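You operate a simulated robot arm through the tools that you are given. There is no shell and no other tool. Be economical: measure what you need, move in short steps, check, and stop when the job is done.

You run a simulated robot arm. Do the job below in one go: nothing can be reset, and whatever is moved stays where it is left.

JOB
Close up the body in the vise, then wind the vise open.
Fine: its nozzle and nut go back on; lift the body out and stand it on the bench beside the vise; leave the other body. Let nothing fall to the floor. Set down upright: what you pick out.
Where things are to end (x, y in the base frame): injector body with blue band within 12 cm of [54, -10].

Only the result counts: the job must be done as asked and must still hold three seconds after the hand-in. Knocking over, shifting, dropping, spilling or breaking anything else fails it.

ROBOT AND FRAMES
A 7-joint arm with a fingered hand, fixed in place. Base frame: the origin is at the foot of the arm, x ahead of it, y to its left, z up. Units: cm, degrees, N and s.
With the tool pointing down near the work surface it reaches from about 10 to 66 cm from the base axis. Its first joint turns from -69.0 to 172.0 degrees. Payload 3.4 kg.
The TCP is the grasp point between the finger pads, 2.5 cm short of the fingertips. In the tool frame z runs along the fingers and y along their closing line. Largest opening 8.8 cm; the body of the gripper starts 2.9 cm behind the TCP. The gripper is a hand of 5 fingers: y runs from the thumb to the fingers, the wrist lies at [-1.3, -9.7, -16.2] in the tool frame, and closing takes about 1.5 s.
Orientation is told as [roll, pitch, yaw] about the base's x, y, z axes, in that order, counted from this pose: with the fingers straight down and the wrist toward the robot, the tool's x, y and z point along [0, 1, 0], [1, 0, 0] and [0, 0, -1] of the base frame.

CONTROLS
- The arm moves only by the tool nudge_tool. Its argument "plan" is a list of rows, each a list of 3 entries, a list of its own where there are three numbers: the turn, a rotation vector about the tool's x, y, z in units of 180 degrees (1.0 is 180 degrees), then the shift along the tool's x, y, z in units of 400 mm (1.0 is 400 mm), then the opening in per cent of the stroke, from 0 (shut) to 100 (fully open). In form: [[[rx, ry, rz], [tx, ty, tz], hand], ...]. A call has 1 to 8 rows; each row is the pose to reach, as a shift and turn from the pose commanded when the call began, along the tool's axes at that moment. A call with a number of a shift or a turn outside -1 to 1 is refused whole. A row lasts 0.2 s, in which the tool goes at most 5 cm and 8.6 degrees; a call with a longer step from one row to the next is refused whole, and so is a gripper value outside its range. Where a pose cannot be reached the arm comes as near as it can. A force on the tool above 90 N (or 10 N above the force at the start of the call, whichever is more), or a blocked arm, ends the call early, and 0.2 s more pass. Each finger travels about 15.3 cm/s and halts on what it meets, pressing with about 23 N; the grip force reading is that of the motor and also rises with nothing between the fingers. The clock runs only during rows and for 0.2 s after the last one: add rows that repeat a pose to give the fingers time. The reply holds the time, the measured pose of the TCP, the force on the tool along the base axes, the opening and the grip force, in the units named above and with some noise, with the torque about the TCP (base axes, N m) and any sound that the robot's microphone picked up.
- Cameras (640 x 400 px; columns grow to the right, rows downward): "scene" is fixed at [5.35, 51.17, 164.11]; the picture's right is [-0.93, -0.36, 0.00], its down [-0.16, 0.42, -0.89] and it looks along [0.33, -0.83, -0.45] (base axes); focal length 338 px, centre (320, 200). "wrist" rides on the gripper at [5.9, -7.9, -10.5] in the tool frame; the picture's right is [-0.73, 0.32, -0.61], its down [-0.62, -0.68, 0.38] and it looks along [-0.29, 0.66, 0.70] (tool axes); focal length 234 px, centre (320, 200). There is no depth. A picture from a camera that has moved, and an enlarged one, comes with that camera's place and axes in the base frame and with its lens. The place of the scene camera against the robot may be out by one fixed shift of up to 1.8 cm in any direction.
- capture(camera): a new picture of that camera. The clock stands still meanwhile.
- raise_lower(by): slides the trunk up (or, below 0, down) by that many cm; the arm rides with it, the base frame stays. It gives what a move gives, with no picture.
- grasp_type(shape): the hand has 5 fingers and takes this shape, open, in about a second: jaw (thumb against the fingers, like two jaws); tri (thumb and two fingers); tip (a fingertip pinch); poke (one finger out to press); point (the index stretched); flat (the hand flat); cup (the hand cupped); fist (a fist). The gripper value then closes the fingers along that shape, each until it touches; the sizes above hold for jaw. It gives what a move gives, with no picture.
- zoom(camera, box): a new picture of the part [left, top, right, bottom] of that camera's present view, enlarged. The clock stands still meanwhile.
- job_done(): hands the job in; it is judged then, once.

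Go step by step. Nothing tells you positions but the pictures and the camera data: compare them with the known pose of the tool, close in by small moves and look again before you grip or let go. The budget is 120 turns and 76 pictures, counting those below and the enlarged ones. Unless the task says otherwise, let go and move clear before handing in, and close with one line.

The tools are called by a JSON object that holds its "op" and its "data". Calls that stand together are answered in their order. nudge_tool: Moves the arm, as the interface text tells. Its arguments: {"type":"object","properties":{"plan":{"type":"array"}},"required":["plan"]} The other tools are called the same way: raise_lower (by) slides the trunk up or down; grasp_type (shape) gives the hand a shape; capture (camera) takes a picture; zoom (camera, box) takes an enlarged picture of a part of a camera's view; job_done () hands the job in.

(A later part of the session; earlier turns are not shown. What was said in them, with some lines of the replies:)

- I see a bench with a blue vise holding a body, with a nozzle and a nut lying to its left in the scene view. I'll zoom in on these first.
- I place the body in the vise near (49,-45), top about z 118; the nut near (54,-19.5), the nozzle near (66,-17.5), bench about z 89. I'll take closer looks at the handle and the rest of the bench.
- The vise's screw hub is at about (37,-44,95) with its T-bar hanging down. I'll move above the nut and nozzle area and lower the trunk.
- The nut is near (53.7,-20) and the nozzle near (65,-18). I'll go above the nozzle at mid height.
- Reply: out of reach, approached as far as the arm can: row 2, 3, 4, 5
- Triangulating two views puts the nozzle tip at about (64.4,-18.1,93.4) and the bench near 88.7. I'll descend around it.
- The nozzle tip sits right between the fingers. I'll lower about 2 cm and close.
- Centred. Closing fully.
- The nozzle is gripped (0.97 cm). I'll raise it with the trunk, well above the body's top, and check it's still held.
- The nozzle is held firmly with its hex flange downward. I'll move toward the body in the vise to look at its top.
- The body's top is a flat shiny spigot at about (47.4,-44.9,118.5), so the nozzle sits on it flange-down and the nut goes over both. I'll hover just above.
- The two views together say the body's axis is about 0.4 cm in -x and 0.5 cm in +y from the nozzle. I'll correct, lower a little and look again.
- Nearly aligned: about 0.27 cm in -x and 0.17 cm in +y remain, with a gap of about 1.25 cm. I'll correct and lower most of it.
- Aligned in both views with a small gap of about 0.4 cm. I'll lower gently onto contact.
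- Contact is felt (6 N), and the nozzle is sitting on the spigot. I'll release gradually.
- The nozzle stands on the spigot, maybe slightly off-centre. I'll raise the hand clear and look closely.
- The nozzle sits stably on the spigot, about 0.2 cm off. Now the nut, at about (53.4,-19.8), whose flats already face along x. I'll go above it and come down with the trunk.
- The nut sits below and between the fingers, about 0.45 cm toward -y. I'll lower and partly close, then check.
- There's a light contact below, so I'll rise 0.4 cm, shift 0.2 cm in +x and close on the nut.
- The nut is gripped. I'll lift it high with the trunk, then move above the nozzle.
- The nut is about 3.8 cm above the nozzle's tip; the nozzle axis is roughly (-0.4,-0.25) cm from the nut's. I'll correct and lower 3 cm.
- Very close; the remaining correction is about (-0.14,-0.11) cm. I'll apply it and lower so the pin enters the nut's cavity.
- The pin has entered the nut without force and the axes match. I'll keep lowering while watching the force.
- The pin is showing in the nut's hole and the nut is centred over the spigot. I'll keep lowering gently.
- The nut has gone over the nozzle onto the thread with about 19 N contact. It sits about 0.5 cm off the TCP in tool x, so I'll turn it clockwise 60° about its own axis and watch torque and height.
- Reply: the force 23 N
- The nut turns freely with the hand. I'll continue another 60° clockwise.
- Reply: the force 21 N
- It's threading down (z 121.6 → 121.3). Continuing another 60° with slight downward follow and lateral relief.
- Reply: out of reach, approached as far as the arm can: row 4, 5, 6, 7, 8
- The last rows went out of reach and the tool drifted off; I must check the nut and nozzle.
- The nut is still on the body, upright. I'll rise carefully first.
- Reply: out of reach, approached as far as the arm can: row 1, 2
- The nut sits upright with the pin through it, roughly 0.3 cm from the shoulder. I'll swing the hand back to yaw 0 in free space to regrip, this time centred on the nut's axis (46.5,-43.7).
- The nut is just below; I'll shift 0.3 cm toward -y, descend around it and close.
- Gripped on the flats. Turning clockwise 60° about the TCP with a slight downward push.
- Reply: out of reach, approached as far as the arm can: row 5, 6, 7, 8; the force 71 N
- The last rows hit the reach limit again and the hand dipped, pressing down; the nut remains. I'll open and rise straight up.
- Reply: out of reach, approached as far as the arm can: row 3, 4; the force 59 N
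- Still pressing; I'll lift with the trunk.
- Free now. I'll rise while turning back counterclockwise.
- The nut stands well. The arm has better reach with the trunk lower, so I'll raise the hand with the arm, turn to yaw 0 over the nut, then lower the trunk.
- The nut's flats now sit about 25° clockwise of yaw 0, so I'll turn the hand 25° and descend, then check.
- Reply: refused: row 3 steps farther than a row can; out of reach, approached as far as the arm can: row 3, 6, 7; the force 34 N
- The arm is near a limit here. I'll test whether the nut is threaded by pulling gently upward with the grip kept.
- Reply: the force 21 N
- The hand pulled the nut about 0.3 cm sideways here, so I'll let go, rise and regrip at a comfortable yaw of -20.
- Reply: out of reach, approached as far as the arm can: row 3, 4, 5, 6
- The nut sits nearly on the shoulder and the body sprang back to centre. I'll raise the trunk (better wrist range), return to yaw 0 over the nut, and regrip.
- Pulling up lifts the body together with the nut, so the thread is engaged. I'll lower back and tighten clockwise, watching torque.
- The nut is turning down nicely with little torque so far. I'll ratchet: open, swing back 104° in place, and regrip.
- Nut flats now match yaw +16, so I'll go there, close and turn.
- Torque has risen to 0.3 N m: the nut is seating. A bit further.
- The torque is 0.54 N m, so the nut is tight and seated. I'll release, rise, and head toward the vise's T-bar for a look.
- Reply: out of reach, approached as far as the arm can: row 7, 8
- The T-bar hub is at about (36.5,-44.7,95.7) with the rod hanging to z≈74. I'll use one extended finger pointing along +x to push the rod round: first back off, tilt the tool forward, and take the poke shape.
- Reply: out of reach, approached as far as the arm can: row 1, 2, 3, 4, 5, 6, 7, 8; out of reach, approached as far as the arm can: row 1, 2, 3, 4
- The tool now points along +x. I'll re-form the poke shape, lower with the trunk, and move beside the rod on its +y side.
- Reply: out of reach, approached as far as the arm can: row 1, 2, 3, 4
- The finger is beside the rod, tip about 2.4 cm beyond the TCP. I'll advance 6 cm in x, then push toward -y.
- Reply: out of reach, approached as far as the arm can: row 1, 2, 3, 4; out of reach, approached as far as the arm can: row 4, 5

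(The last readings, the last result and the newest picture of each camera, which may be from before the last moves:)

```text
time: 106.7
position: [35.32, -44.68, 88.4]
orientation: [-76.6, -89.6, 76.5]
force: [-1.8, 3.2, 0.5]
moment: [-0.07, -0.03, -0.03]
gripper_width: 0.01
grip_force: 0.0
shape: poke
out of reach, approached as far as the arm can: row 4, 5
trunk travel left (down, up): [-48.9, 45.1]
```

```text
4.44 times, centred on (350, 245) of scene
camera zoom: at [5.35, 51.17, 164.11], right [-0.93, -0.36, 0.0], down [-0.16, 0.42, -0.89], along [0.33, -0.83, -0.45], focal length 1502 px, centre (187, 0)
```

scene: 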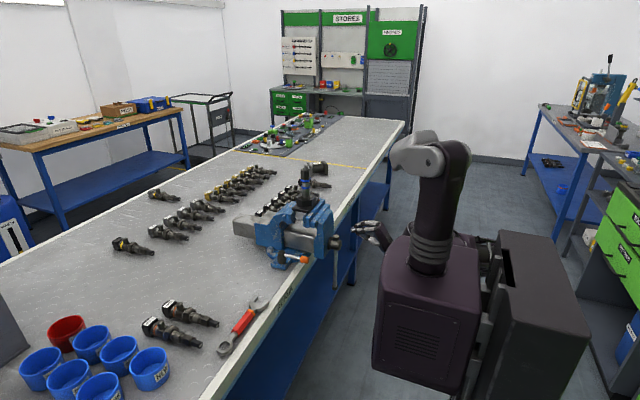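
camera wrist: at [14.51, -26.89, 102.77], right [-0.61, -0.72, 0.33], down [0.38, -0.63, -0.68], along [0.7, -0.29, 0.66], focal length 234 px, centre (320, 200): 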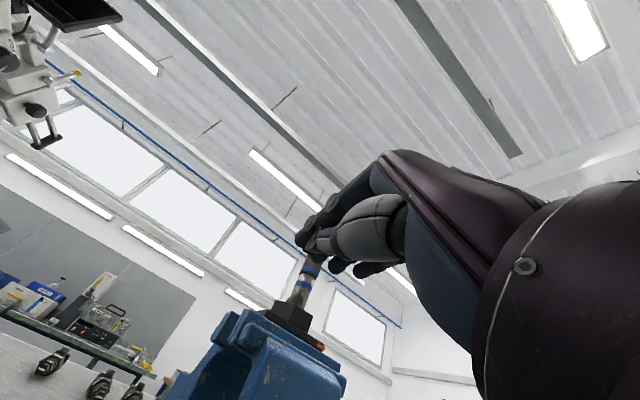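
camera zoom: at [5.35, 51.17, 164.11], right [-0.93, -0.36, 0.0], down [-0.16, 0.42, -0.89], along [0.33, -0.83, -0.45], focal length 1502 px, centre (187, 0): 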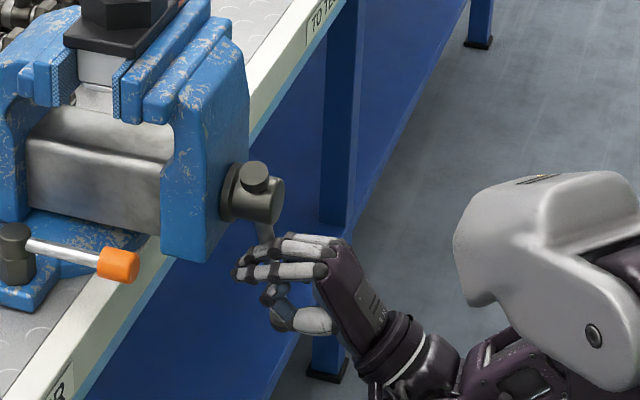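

The rod is swinging toward -y with little force. The arm is near its base-joint limit, so I'll yaw the tool (pointing +x/-y) to reach farther and continue up the circle.

{"op": "nudge_tool", "data": {"plan": [[[0, -0.045, 0], [0, 0, 0], 100], [[0, -0.09, 0], [0, 0, 0], 100], [[0, -0.135, 0], [0, 0, 0], 100], [[0, -0.18, 0], [0, 0, 0], 100], [[0, -0.22, 0], [0, 0, 0], 100], [[0, -0.22, 0], [0, 0, 0], 100]]}}

```text
time: 108.1
position: [33.35, -47.25, 92.66]
orientation: [-104.9, -89.5, 65.2]
force: [-0.7, 2.3, -2.8]
moment: [0.03, 0.07, -0.01]
gripper_width: 0.0
grip_force: 0.1
shape: poke
out of reach, approached as far as the arm can: row 2, 3, 4, 5, 6
trunk travel left (down, up): [-48.9, 45.1]
```

{"op": "capture", "data": {"camera": "wrist"}}

```text
9 pictures are left
camera wrist: at [29.11, -36.12, 84.71], right [-0.93, -0.17, 0.33], down [-0.1, -0.73, -0.68], along [0.35, -0.66, 0.66], focal length 234 px, centre (320, 200)
```

wrist: 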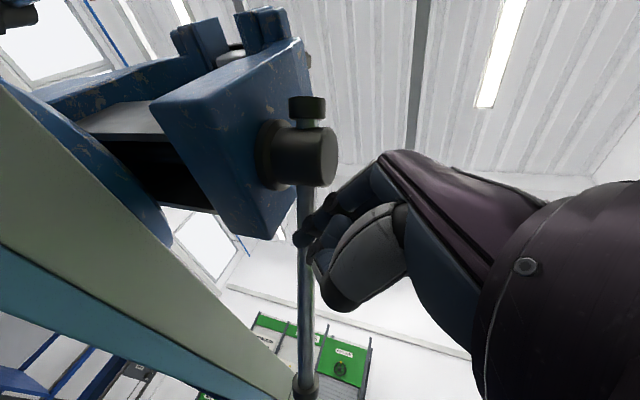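

The rod has already swung to about 63°, with the finger just under it near the hub. I'll push it on up and over along an arc.

{"op": "nudge_tool", "data": {"plan": [[[0, 0, 0], [0.0096, 0.0325, 0.031], 100], [[0, 0, 0], [0.0078, 0.0825, 0.033], 100], [[0, 0, 0], [0.0115, 0.125, 0.0295], 100], [[0, 0, 0], [0.0345, 0.1675, 0.01], 100], [[0, 0, 0], [0.0635, 0.1875, -0.014], 100], [[0, 0, 0], [0.0635, 0.1875, -0.014], 100]]}}

{"op": "zoom", "data": {"camera": "scene", "box": [280, 170, 400, 290]}}

```text
time: 109.5
position: [34.29, -44.76, 100.31]
orientation: [-162.8, -89.4, 123.3]
force: [-14.1, -4.2, 8.0]
moment: [-0.06, 0.37, 0.13]
gripper_width: 0.02
grip_force: 0.0
shape: poke
trunk travel left (down, up): [-48.9, 45.1]
```

```text
3.33 times, centred on (340, 230) of scene
camera zoom: at [5.35, 51.17, 164.11], right [-0.93, -0.36, 0.0], down [-0.16, 0.42, -0.89], along [0.33, -0.83, -0.45], focal length 1126 px, centre (253, 100)
```

zoom: 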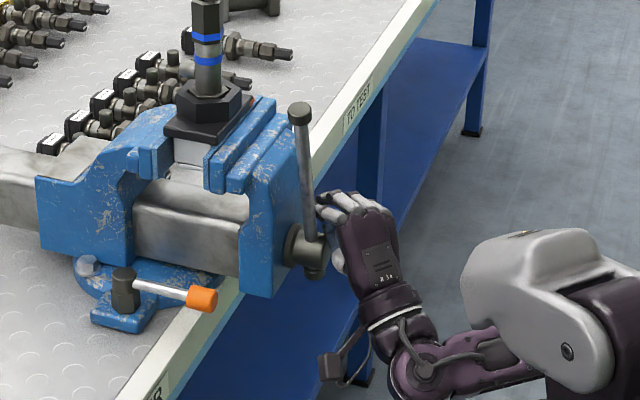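

The rod is now pointing straight up: half a turn done. I'll push it over toward +y and down to complete the turn.

{"op": "nudge_tool", "data": {"plan": [[[0, 0, 0], [0.022, 0.005, -0.028], 100], [[0, 0, 0], [0.0625, -0.005, -0.062], 100], [[0, 0, 0], [0.0935, -0.0375, -0.0875], 100], [[0, 0, 0], [0.111, -0.0725, -0.102], 100], [[0, 0, 0], [0.1165, -0.125, -0.1065], 100], [[0, 0, 0], [0.109, -0.165, -0.1], 100], [[0, 0, 0], [0.084, -0.205, -0.079], 100], [[0, 0, 0], [0.057, -0.2275, -0.057], 100]]}}

{"op": "zoom", "data": {"camera": "scene", "box": [280, 170, 400, 290]}}

```text
time: 111.3
position: [32.66, -41.92, 95.95]
orientation: [-155.9, -87.8, 117.1]
force: [-1.0, 50.2, 42.5]
moment: [-1.31, -0.89, 1.07]
gripper_width: 0.0
grip_force: 0.2
shape: poke
out of reach, approached as far as the arm can: row 3, 4, 5, 6, 7, 8
trunk travel left (down, up): [-48.9, 45.1]
```

```text
3.33 times, centred on (340, 230) of scene
camera zoom: at [5.35, 51.17, 164.11], right [-0.93, -0.36, 0.0], down [-0.16, 0.42, -0.89], along [0.33, -0.83, -0.45], focal length 1126 px, centre (253, 100)
```

zoom: 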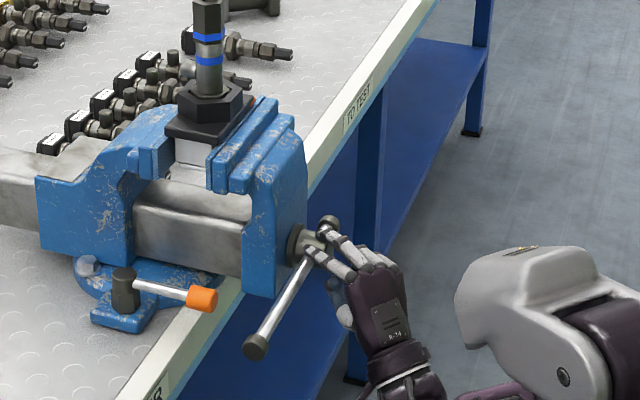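

The jaw has visibly backed off (about 0.6 cm) and the rod is now past horizontal on the +y side. I'll free the finger, which is pressed by the hub, then finish the turn from farther out on the rod.

{"op": "nudge_tool", "data": {"plan": [[[0, 0, 0], [0, 0.03, -0.02], 100], [[0, 0, 0], [0, 0.08, -0.07], 100], [[0, 0.04, 0], [0.06, 0.1, -0.14], 100], [[0, 0.08, 0], [0.15, 0.1, -0.18], 100], [[0, 0.12, 0], [0.2, 0.1, -0.2], 100]]}}

```text
time: 112.5
position: [33.98, -35.12, 95.87]
orientation: [-97.9, -89.5, 80.0]
force: [-0.6, 0.2, -0.5]
moment: [0.0, -0.01, -0.03]
gripper_width: 0.01
grip_force: 0.1
shape: poke
out of reach, approached as far as the arm can: row 2, 3, 4, 5
trunk travel left (down, up): [-48.9, 45.1]
```

{"op": "nudge_tool", "data": {"plan": [[[0, 0, 0], [-0.014, -0.0975, 0.005], 100], [[0, 0, 0], [-0.031, -0.17, 0.01], 100], [[0, 0, 0], [-0.074, -0.2125, 0.024], 100], [[0, 0, 0], [-0.114, -0.235, 0.037], 100], [[0, 0, 0], [-0.173, -0.255, 0.057], 100], [[0, 0, 0], [-0.216, -0.2575, 0.07], 100], [[0, 0, 0], [-0.216, -0.2575, 0.07], 100]]}}

{"op": "zoom", "data": {"camera": "scene", "box": [280, 170, 400, 290]}}

```text
time: 114.1
position: [33.02, -45.28, 88.89]
orientation: [-80.9, -89.6, 63.1]
force: [0.1, 0.4, -0.2]
moment: [0.04, -0.01, 0.0]
gripper_width: 0.0
grip_force: 0.1
shape: poke
out of reach, approached as far as the arm can: row 1, 2, 3, 4, 5, 6, 7
trunk travel left (down, up): [-48.9, 45.1]
```

```text
3.33 times, centred on (340, 230) of scene
camera zoom: at [5.35, 51.17, 164.11], right [-0.93, -0.36, 0.0], down [-0.16, 0.42, -0.89], along [0.33, -0.83, -0.45], focal length 1126 px, centre (253, 100)
```

zoom: 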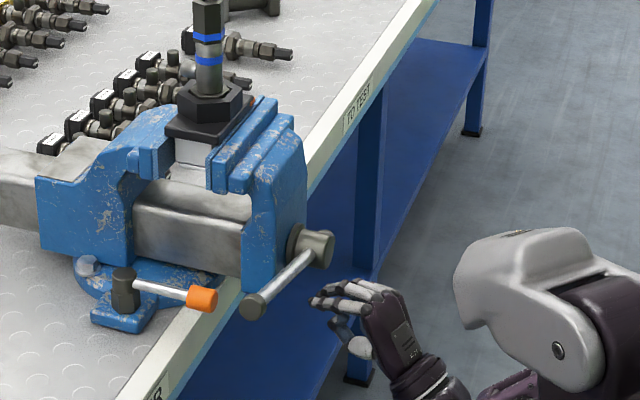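

The rod slipped back to about horizontal on the +y side. I'll back off, raise with the trunk, place the finger above the rod, and then press it down by lowering the trunk.

{"op": "nudge_tool", "data": {"plan": [[[0, 0, 0], [0, 0, -0.08], 100], [[0, 0, 0], [0, 0, -0.15], 100], [[0, 0, 0], [0.06, 0, -0.15], 100]]}}

{"op": "raise_lower", "data": {"by": 15}}

{"op": "nudge_tool", "data": {"plan": [[[0, 0, 0], [0.1, 0, 0.03], 100], [[0, 0, 0], [0.2, 0, 0.08], 100], [[0, 0, 0], [0.2, 0, 0.15], 100], [[0, 0, 0], [0.2, 0, 0.18], 100]]}}

```text
time: 114.9
position: [28.03, -41.39, 89.53]
orientation: [-85.7, -89.4, 67.7]
force: [-0.7, 0.0, -0.5]
moment: [0.02, 0.04, 0.0]
gripper_width: 0.0
grip_force: 0.2
shape: poke
out of reach, approached as far as the arm can: row 3
trunk travel left (down, up): [-48.9, 45.1]
```

```text
time: 116.6
position: [27.99, -41.51, 104.39]
orientation: [-86.5, -89.6, 68.6]
force: [0.5, -0.6, 0.7]
moment: [-0.01, 0.03, 0.02]
gripper_width: 0.0
grip_force: 0.0
shape: poke
trunk travel left (down, up): [-63.9, 30.1]
```

```text
time: 117.6
position: [35.86, -38.12, 108.01]
orientation: [-95.0, -89.6, 77.1]
force: [-14.0, 2.0, -0.5]
moment: [0.02, 0.01, 0.15]
gripper_width: 0.0
grip_force: 0.0
shape: poke
out of reach, approached as far as the arm can: row 1, 2, 3, 4
trunk travel left (down, up): [-63.9, 30.1]
```

The finger is above the rod but touching the jaw face; I'll back it off 1.4 cm, shift outward a bit, then press down using the trunk.

{"op": "nudge_tool", "data": {"plan": [[[0, 0, 0], [0.02, 0, -0.035], 100], [[0, 0, 0], [0.05, 0, -0.035], 100], [[0, 0, 0], [0.05, 0, -0.035], 100]]}}

{"op": "raise_lower", "data": {"by": -14}}

{"op": "raise_lower", "data": {"by": -9}}

```text
time: 118.4
position: [35.17, -36.62, 108.82]
orientation: [-76.9, -89.5, 59.0]
force: [-0.3, -0.1, 0.1]
moment: [-0.01, -0.01, -0.02]
gripper_width: 0.0
grip_force: 0.1
shape: poke
out of reach, approached as far as the arm can: row 1, 2, 3
trunk travel left (down, up): [-63.9, 30.1]
```

```text
time: 120.1
position: [35.19, -36.53, 94.7]
orientation: [-74.9, -89.5, 57.0]
force: [0.3, -0.3, 1.0]
moment: [0.03, -0.01, -0.02]
gripper_width: 0.0
grip_force: 0.1
shape: poke
trunk travel left (down, up): [-49.9, 44.1]
```

```text
time: 121.3
position: [35.25, -36.69, 85.61]
orientation: [-76.0, -89.4, 58.1]
force: [-1.0, -0.1, 0.7]
moment: [-0.01, -0.01, 0.0]
gripper_width: 0.0
grip_force: 0.1
shape: poke
trunk travel left (down, up): [-40.9, 53.1]
```

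{"op": "nudge_tool", "data": {"plan": [[[0, 0, 0], [-0.05, 0, 0], 100], [[0, 0, 0], [-0.1, 0, 0], 100], [[0, 0, 0], [-0.15, 0, 0], 100], [[0, 0, 0], [-0.2, 0, 0], 100]]}}

{"op": "zoom", "data": {"camera": "scene", "box": [270, 170, 366, 290]}}

```text
time: 122.3
position: [32.72, -44.26, 85.89]
orientation: [-80.8, -89.4, 63.0]
force: [0.0, 1.7, -0.4]
moment: [-0.02, -0.01, 0.05]
gripper_width: 0.0
grip_force: 0.1
shape: poke
trunk travel left (down, up): [-40.9, 53.1]
```

```text
3.33 times, centred on (318, 230) of scene
camera zoom: at [5.35, 51.17, 164.11], right [-0.93, -0.36, 0.0], down [-0.16, 0.42, -0.89], along [0.33, -0.83, -0.45], focal length 1126 px, centre (327, 100)
```

zoom: 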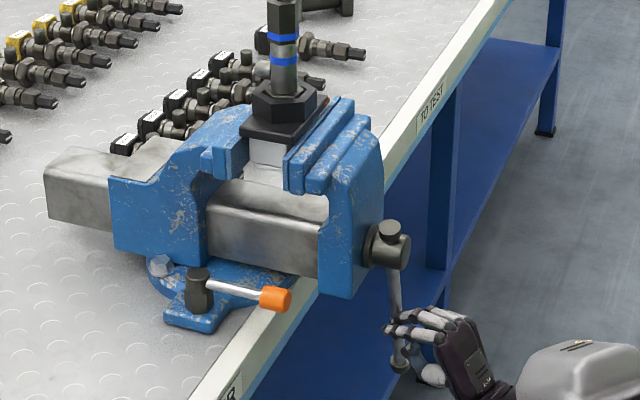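

The bar has gone more than a full turn, and the front jaw has clearly backed off about 1 cm. Now I'll withdraw, raise, and turn the tool back down in jaw shape.

{"op": "nudge_tool", "data": {"plan": [[[0, 0, 0], [0.01, 0, -0.08], 100], [[0, 0, 0], [0.02, 0, -0.18], 100], [[0, 0, 0], [0.02, 0, -0.25], 100]]}}

{"op": "raise_lower", "data": {"by": 48}}

{"op": "grasp_type", "data": {"shape": "jaw"}}

{"op": "nudge_tool", "data": {"plan": [[[0.046, 0, 0], [0, 0, 0], 75], [[0.092, 0, 0], [0, 0, 0], 75], [[0.138, 0, 0], [0, 0, 0], 75], [[0.184, 0, 0], [0, 0, 0], 75], [[0.23, 0, 0], [0, 0, 0], 75], [[0.276, 0, 0], [0, 0, 0], 75], [[0.322, 0, 0], [0, 0, 0], 75], [[0.368, 0, 0], [0, 0, 0], 75]]}}

{"op": "nudge_tool", "data": {"plan": [[[0.046, 0, 0], [0, 0, 0], 75], [[0.092, 0, 0], [0, 0, 0], 75], [[0.132, 0, 0], [0, 0, 0], 75], [[0.132, 0, 0], [0, 0, 0], 75]]}}

```text
time: 123.1
position: [23.46, -40.35, 85.79]
orientation: [-83.8, -89.5, 65.8]
force: [0.7, 0.6, 0.6]
moment: [0.0, 0.0, 0.02]
gripper_width: 0.02
grip_force: 0.1
shape: poke
trunk travel left (down, up): [-40.9, 53.1]
```

```text
refused: 48 is not a number from -40 to 40
```

```text
time: 124.0
position: [23.57, -40.36, 85.84]
orientation: [-77.8, -89.5, 59.7]
force: [0.5, 0.5, -0.3]
moment: [0.0, 0.02, -0.03]
gripper_width: 8.77
grip_force: 0.0
shape: jaw
trunk travel left (down, up): [-40.9, 53.1]
```

```text
time: 125.8
position: [25.17, -43.18, 81.97]
orientation: [-0.5, -25.0, -17.8]
force: [0.8, -0.6, -0.2]
moment: [0.04, 0.0, 0.04]
gripper_width: 6.62
grip_force: 0.1
shape: jaw
out of reach, approached as far as the arm can: row 2, 3, 4, 5, 6, 7, 8
trunk travel left (down, up): [-40.9, 53.1]
```

```text
time: 126.8
position: [25.42, -43.35, 81.81]
orientation: [-0.5, 0.1, -17.9]
force: [-0.2, 0.3, -0.8]
moment: [0.04, 0.0, 0.0]
gripper_width: 6.62
grip_force: 0.0
shape: jaw
out of reach, approached as far as the arm can: row 3
trunk travel left (down, up): [-40.9, 53.1]
```

Pointing down again. I'll raise up fully, then move over the nut with yaw about -42° to match its flats.

{"op": "raise_lower", "data": {"by": 40}}

{"op": "raise_lower", "data": {"by": 13}}

{"op": "nudge_tool", "data": {"plan": [[[0, 0, 0.04], [0.03, 0.1, 0], 75], [[0, 0, 0.08], [0.06, 0.2, 0], 75], [[0, 0, 0.12], [0.09, 0.3, 0], 75], [[0, 0, 0.133], [0.12, 0.4, 0], 75], [[0, 0, 0.133], [0.152, 0.507, 0], 75], [[0, 0, 0.133], [0.152, 0.507, 0], 75]]}}

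```text
time: 130.7
position: [25.33, -43.24, 121.87]
orientation: [-0.5, 0.1, -17.9]
force: [0.4, -0.3, -0.2]
moment: [0.01, 0.02, -0.05]
gripper_width: 6.66
grip_force: 0.0
shape: jaw
trunk travel left (down, up): [-80.9, 13.1]
```

```text
time: 132.2
position: [25.2, -43.37, 134.88]
orientation: [-0.5, 0.1, -17.9]
force: [-0.8, 0.1, -0.3]
moment: [0.01, 0.03, -0.01]
gripper_width: 6.62
grip_force: 0.0
shape: jaw
trunk travel left (down, up): [-93.9, 0.1]
```

```text
time: 133.7
position: [46.51, -43.8, 134.88]
orientation: [-0.5, 0.0, -41.9]
force: [0.8, 0.1, 0.5]
moment: [-0.03, 0.0, 0.03]
gripper_width: 6.63
grip_force: 0.0
shape: jaw
trunk travel left (down, up): [-93.9, 0.1]
```

{"op": "nudge_tool", "data": {"plan": [[[0, 0, 0], [0, 0, 0.08], 85], [[0, 0, 0], [0, 0, 0.16], 100], [[0, 0, 0], [0, 0, 0.16], 100]]}}

{"op": "zoom", "data": {"camera": "wrist", "box": [200, 160, 400, 340]}}

```text
time: 134.4
position: [46.5, -43.67, 128.58]
orientation: [-0.4, 0.0, -41.8]
force: [0.3, -0.1, 0.8]
moment: [0.01, 0.01, 0.0]
gripper_width: 8.79
grip_force: 0.0
shape: jaw
trunk travel left (down, up): [-93.9, 0.1]
```

```text
2.22 times, centred on (300, 250) of wrist
camera zoom: at [44.5, -33.99, 138.98], right [-0.24, -0.75, 0.61], down [-0.92, -0.01, -0.38], along [0.29, -0.66, -0.69], focal length 520 px, centre (364, 89)
```

zoom: 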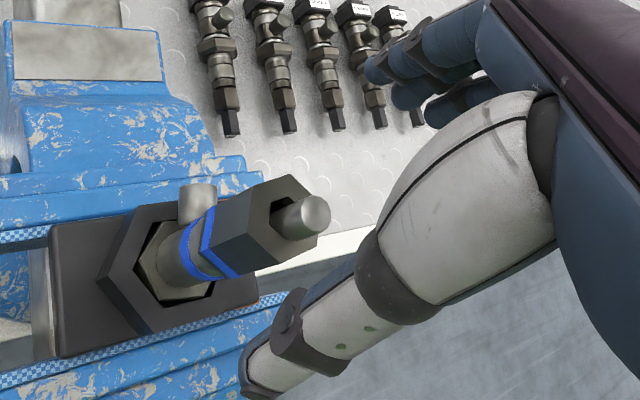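

The nut is right on the hand's axis. I'll descend and grip it.

{"op": "nudge_tool", "data": {"plan": [[[0, 0, 0], [0, 0, 0.06], 100], [[0, 0, 0], [0, 0, 0.12], 100], [[0, 0, 0], [0, 0, 0.172], 100], [[0, 0, 0], [0, 0, 0.172], 60], [[0, 0, 0], [0, 0, 0.172], 30], [[0, 0, 0], [0, 0, 0.172], 0], [[0, 0, 0], [0, 0, 0.172], 0], [[0, 0, 0], [0, 0, 0.172], 0]]}}

{"op": "nudge_tool", "data": {"plan": [[[0, 0, 0], [0, 0, -0.02], 0], [[0, 0, 0], [0, 0, -0.05], 0], [[0, 0, 0], [0, 0, -0.05], 0]]}}

{"op": "zoom", "data": {"camera": "scene", "box": [260, 140, 356, 200]}}

```text
time: 136.2
position: [46.58, -43.84, 121.67]
orientation: [-0.6, -0.2, -41.8]
force: [-0.9, 0.8, -0.4]
moment: [-0.02, 0.03, 0.0]
gripper_width: 2.67
grip_force: 23.0
shape: jaw
trunk travel left (down, up): [-93.9, 0.1]
```

```text
time: 137.1
position: [46.62, -43.97, 123.47]
orientation: [-0.5, 0.1, -41.8]
force: [-0.3, -0.5, -4.1]
moment: [-0.01, 0.04, 0.01]
gripper_width: 2.57
grip_force: 22.5
shape: jaw
trunk travel left (down, up): [-93.9, 0.1]
```

```text
6.67 times, centred on (308, 170) of scene
camera zoom: at [5.35, 51.17, 164.11], right [-0.93, -0.36, 0.0], down [-0.16, 0.42, -0.89], along [0.33, -0.83, -0.45], focal length 2253 px, centre (400, 400)
```

zoom: 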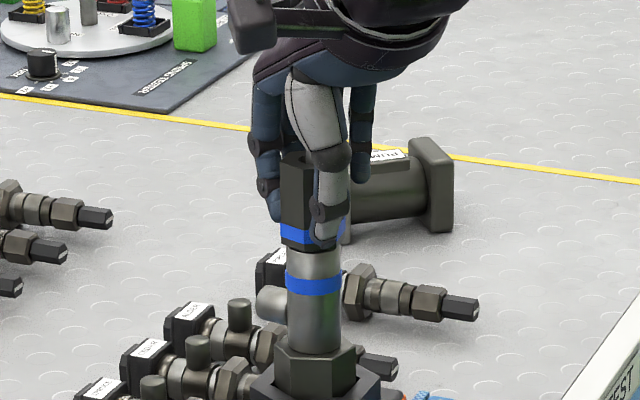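

The body rises out of the holder with the nut, at about 4 N. I'll lift straight up another 12 cm.

{"op": "nudge_tool", "data": {"plan": [[[0, 0, 0], [0, 0, -0.06], 0], [[0, 0, 0], [0, 0, -0.12], 0], [[0, 0, 0], [0, 0, -0.18], 0], [[0, 0, 0], [0, 0, -0.24], 0], [[0, 0, 0], [0, 0, -0.3], 0], [[0, 0, 0], [0, 0, -0.3], 0]]}}

{"op": "zoom", "data": {"camera": "scene", "box": [240, 110, 368, 210]}}

```text
time: 138.4
position: [46.6, -44.03, 135.48]
orientation: [-0.5, -0.1, -41.9]
force: [-0.4, -0.4, -3.5]
moment: [-0.01, -0.01, -0.02]
gripper_width: 2.57
grip_force: 23.5
shape: jaw
trunk travel left (down, up): [-93.9, 0.1]
```

```text
4.00 times, centred on (304, 160) of scene
camera zoom: at [5.35, 51.17, 164.11], right [-0.93, -0.36, 0.0], down [-0.16, 0.42, -0.89], along [0.33, -0.83, -0.45], focal length 1352 px, centre (384, 360)
```

zoom: 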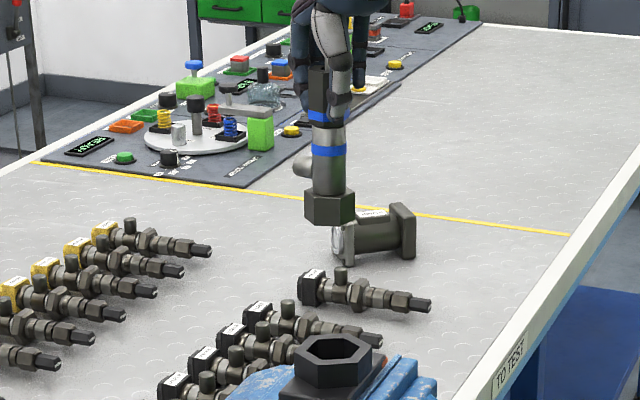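

The body is out complete with a flat hex base, about 13 cm below the TCP; the holder stayed in the vise. I'll carry it to above (58,-13).

{"op": "nudge_tool", "data": {"plan": [[[0, 0, 0], [0.06, -0.025, 0], 0], [[0, 0, 0], [0.16, -0.065, 0], 0], [[0, 0, 0], [0.26, -0.105, 0], 0], [[0, 0, 0], [0.36, -0.145, 0], 0], [[0, 0, 0], [0.46, -0.185, 0], 0], [[0, 0, 0], [0.56, -0.225, 0], 0], [[0, 0, 0], [0.66, -0.266, 0], 0], [[0, 0, 0], [0.735, -0.296, 0], 0]]}}

{"op": "nudge_tool", "data": {"plan": [[[0, 0, 0], [0.03, -0.012, 0], 0], [[0, 0, 0], [0.03, -0.012, 0], 0]]}}

{"op": "raise_lower", "data": {"by": -25}}

{"op": "capture", "data": {"camera": "wrist"}}

```text
time: 140.2
position: [56.02, -17.7, 135.16]
orientation: [-0.3, 0.0, -41.8]
force: [0.0, 0.1, -3.7]
moment: [0.0, 0.01, 0.0]
gripper_width: 2.55
grip_force: 23.2
shape: jaw
out of reach, approached as far as the arm can: row 7, 8
trunk travel left (down, up): [-93.9, 0.1]
```

```text
time: 140.8
position: [56.07, -17.59, 135.18]
orientation: [-0.3, 0.0, -41.7]
force: [0.2, -0.4, -3.4]
moment: [-0.01, 0.0, 0.02]
gripper_width: 2.54
grip_force: 23.0
shape: jaw
out of reach, approached as far as the arm can: row 1, 2
trunk travel left (down, up): [-93.9, 0.1]
```

```text
time: 143.4
position: [56.21, -17.59, 110.05]
orientation: [-0.3, 0.1, -41.8]
force: [0.7, 0.3, -4.4]
moment: [0.02, -0.01, -0.04]
gripper_width: 2.51
grip_force: 23.1
shape: jaw
trunk travel left (down, up): [-68.9, 25.1]
```

```text
1 pictures are left
camera wrist: at [54.24, -8.01, 120.54], right [-0.24, -0.75, 0.61], down [-0.92, -0.01, -0.38], along [0.29, -0.66, -0.69], focal length 234 px, centre (320, 200)
```

wrist: 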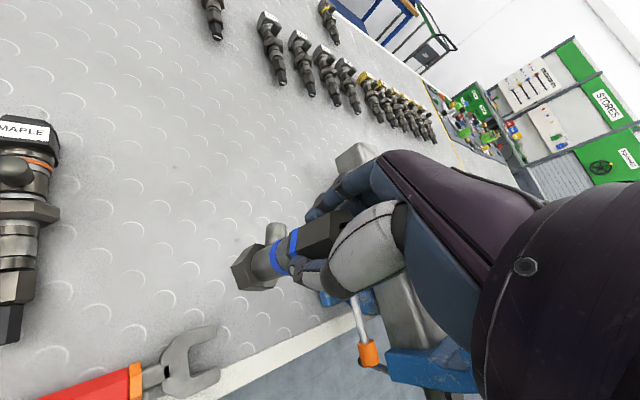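

The spot below, about (56.2,-17.6), is clear of the wrench and within range of the target. I'll lower most of the way, then feel for contact.

{"op": "nudge_tool", "data": {"plan": [[[0, 0, 0], [0, 0, 0.04], 0], [[0, 0, 0], [0, 0, 0.08], 0], [[0, 0, 0], [0, 0, 0.12], 0], [[0, 0, 0], [0, 0, 0.14], 0], [[0, 0, 0], [0, 0, 0.14], 0]]}}

{"op": "nudge_tool", "data": {"plan": [[[0, 0, 0], [0, 0, 0.01], 0], [[0, 0, 0], [0, 0, 0.02], 0], [[0, 0, 0], [0, 0, 0.03], 0], [[0, 0, 0], [0, 0, 0.03], 0]]}}

```text
time: 144.6
position: [56.21, -17.74, 104.53]
orientation: [-0.3, 0.1, -41.9]
force: [0.1, 0.0, -3.7]
moment: [-0.01, 0.0, -0.04]
gripper_width: 2.56
grip_force: 23.3
shape: jaw
trunk travel left (down, up): [-68.9, 25.1]
```

```text
time: 145.6
position: [56.01, -18.04, 103.45]
orientation: [-0.2, 0.1, -41.7]
force: [-0.4, 0.1, -3.4]
moment: [-0.01, -0.01, 0.01]
gripper_width: 2.56
grip_force: 23.0
shape: jaw
out of reach, approached as far as the arm can: row 3, 4
trunk travel left (down, up): [-68.9, 25.1]
```

The arm is at its limit here, so I'll lower with the trunk in small steps.

{"op": "raise_lower", "data": {"by": -0.7}}

{"op": "raise_lower", "data": {"by": -0.4}}

{"op": "raise_lower", "data": {"by": -0.3}}

```text
time: 146.2
position: [55.97, -18.07, 102.72]
orientation: [-0.3, 0.0, -41.7]
force: [0.6, 0.1, -3.5]
moment: [0.01, 0.01, -0.02]
gripper_width: 2.5
grip_force: 22.9
shape: jaw
trunk travel left (down, up): [-68.2, 25.8]
```

```text
time: 146.7
position: [55.91, -17.91, 102.33]
orientation: [-0.3, 0.0, -41.6]
force: [0.7, 0.2, -4.1]
moment: [-0.01, 0.0, 0.01]
gripper_width: 2.54
grip_force: 23.3
shape: jaw
trunk travel left (down, up): [-67.8, 26.2]
```

```text
time: 147.2
position: [56.03, -17.87, 102.11]
orientation: [-0.3, 0.0, -41.9]
force: [-0.8, -0.1, -2.5]
moment: [-0.03, -0.02, 0.01]
gripper_width: 2.51
grip_force: 23.5
shape: jaw
trunk travel left (down, up): [-67.5, 26.5]
```

{"op": "raise_lower", "data": {"by": -0.2}}

{"op": "raise_lower", "data": {"by": -0.2}}

```text
time: 147.8
position: [55.98, -18.01, 101.72]
orientation: [-0.3, 0.0, -41.7]
force: [-0.1, 0.0, -4.3]
moment: [0.05, 0.02, 0.01]
gripper_width: 2.53
grip_force: 23.1
shape: jaw
trunk travel left (down, up): [-67.3, 26.7]
```

```text
time: 148.3
position: [55.91, -17.95, 101.6]
orientation: [-0.3, 0.0, -41.6]
force: [0.1, 0.1, -3.8]
moment: [-0.02, 0.0, -0.02]
gripper_width: 2.57
grip_force: 23.2
shape: jaw
trunk travel left (down, up): [-67.1, 26.9]
```

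Still hanging free; I'll keep stepping down.

{"op": "raise_lower", "data": {"by": -0.3}}

{"op": "raise_lower", "data": {"by": -0.3}}

{"op": "raise_lower", "data": {"by": -0.3}}

```text
time: 148.8
position: [55.93, -17.95, 101.32]
orientation: [-0.3, 0.1, -41.7]
force: [-0.3, -0.2, -4.3]
moment: [0.0, 0.0, 0.02]
gripper_width: 2.57
grip_force: 22.7
shape: jaw
trunk travel left (down, up): [-66.8, 27.2]
```

```text
time: 149.3
position: [56.0, -17.88, 101.06]
orientation: [-0.4, 0.0, -41.7]
force: [0.4, 0.1, -2.5]
moment: [-0.01, 0.01, 0.03]
gripper_width: 2.55
grip_force: 23.1
shape: jaw
trunk travel left (down, up): [-66.5, 27.5]
```

```text
time: 149.8
position: [55.93, -17.8, 100.83]
orientation: [-0.2, 0.0, -41.6]
force: [1.2, 1.4, 4.1]
moment: [-0.02, -0.06, -0.03]
gripper_width: 2.56
grip_force: 23.1
shape: jaw
trunk travel left (down, up): [-66.2, 27.8]
```

Contact: the force went from -4 to +4 N, so the base is on the bench. I'll open the hand slowly, then rise straight up with the trunk.

{"op": "nudge_tool", "data": {"plan": [[[0, 0, 0], [0, 0, 0], 25], [[0, 0, 0], [0, 0, 0], 32], [[0, 0, 0], [0, 0, 0], 45], [[0, 0, 0], [0, 0, 0], 65], [[0, 0, 0], [0, 0, 0], 100], [[0, 0, 0], [0, 0, 0], 100], [[0, 0, 0], [0, 0, 0], 100]]}}

{"op": "raise_lower", "data": {"by": 20}}

{"op": "capture", "data": {"camera": "scene"}}

```text
time: 151.4
position: [55.9, -17.88, 100.78]
orientation: [-0.3, 0.0, -41.7]
force: [0.6, 0.1, 0.5]
moment: [0.02, 0.0, 0.04]
gripper_width: 8.76
grip_force: 0.1
shape: jaw
trunk travel left (down, up): [-66.2, 27.8]
```

```text
time: 153.6
position: [56.01, -18.04, 120.71]
orientation: [-0.3, 0.0, -41.7]
force: [-0.2, -0.3, 0.3]
moment: [0.0, -0.03, -0.01]
gripper_width: 8.82
grip_force: 0.1
shape: jaw
trunk travel left (down, up): [-86.2, 7.8]
```

```text
0 pictures are left
```

scene: 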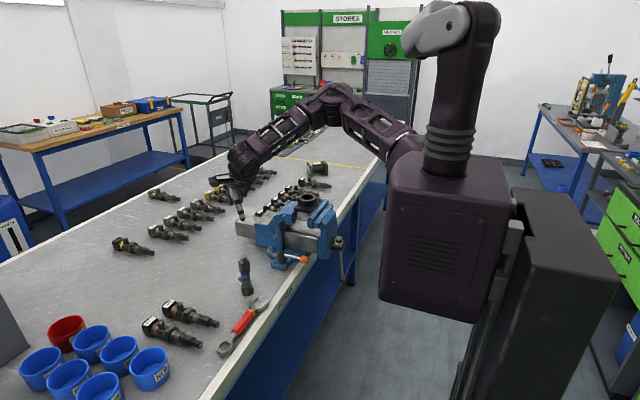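

The body stands upright on the bench near (56,-18), with the nozzle and nut fitted. The vise is wound open, the holder is still in it, and the hand is clear, so I'm handing in.

{"op": "job_done", "data": {}}

```text
The job is handed in.
```

The blue-banded body has its nozzle and nut back on, with the nut turned down until it was tight. It stands upright on the bench at about (56, -18), roughly 8 cm from the target. I wound the vise open just over one turn, and the front jaw backed off about 1 cm. The other body was left alone and I saw nothing fall; the job is handed in.
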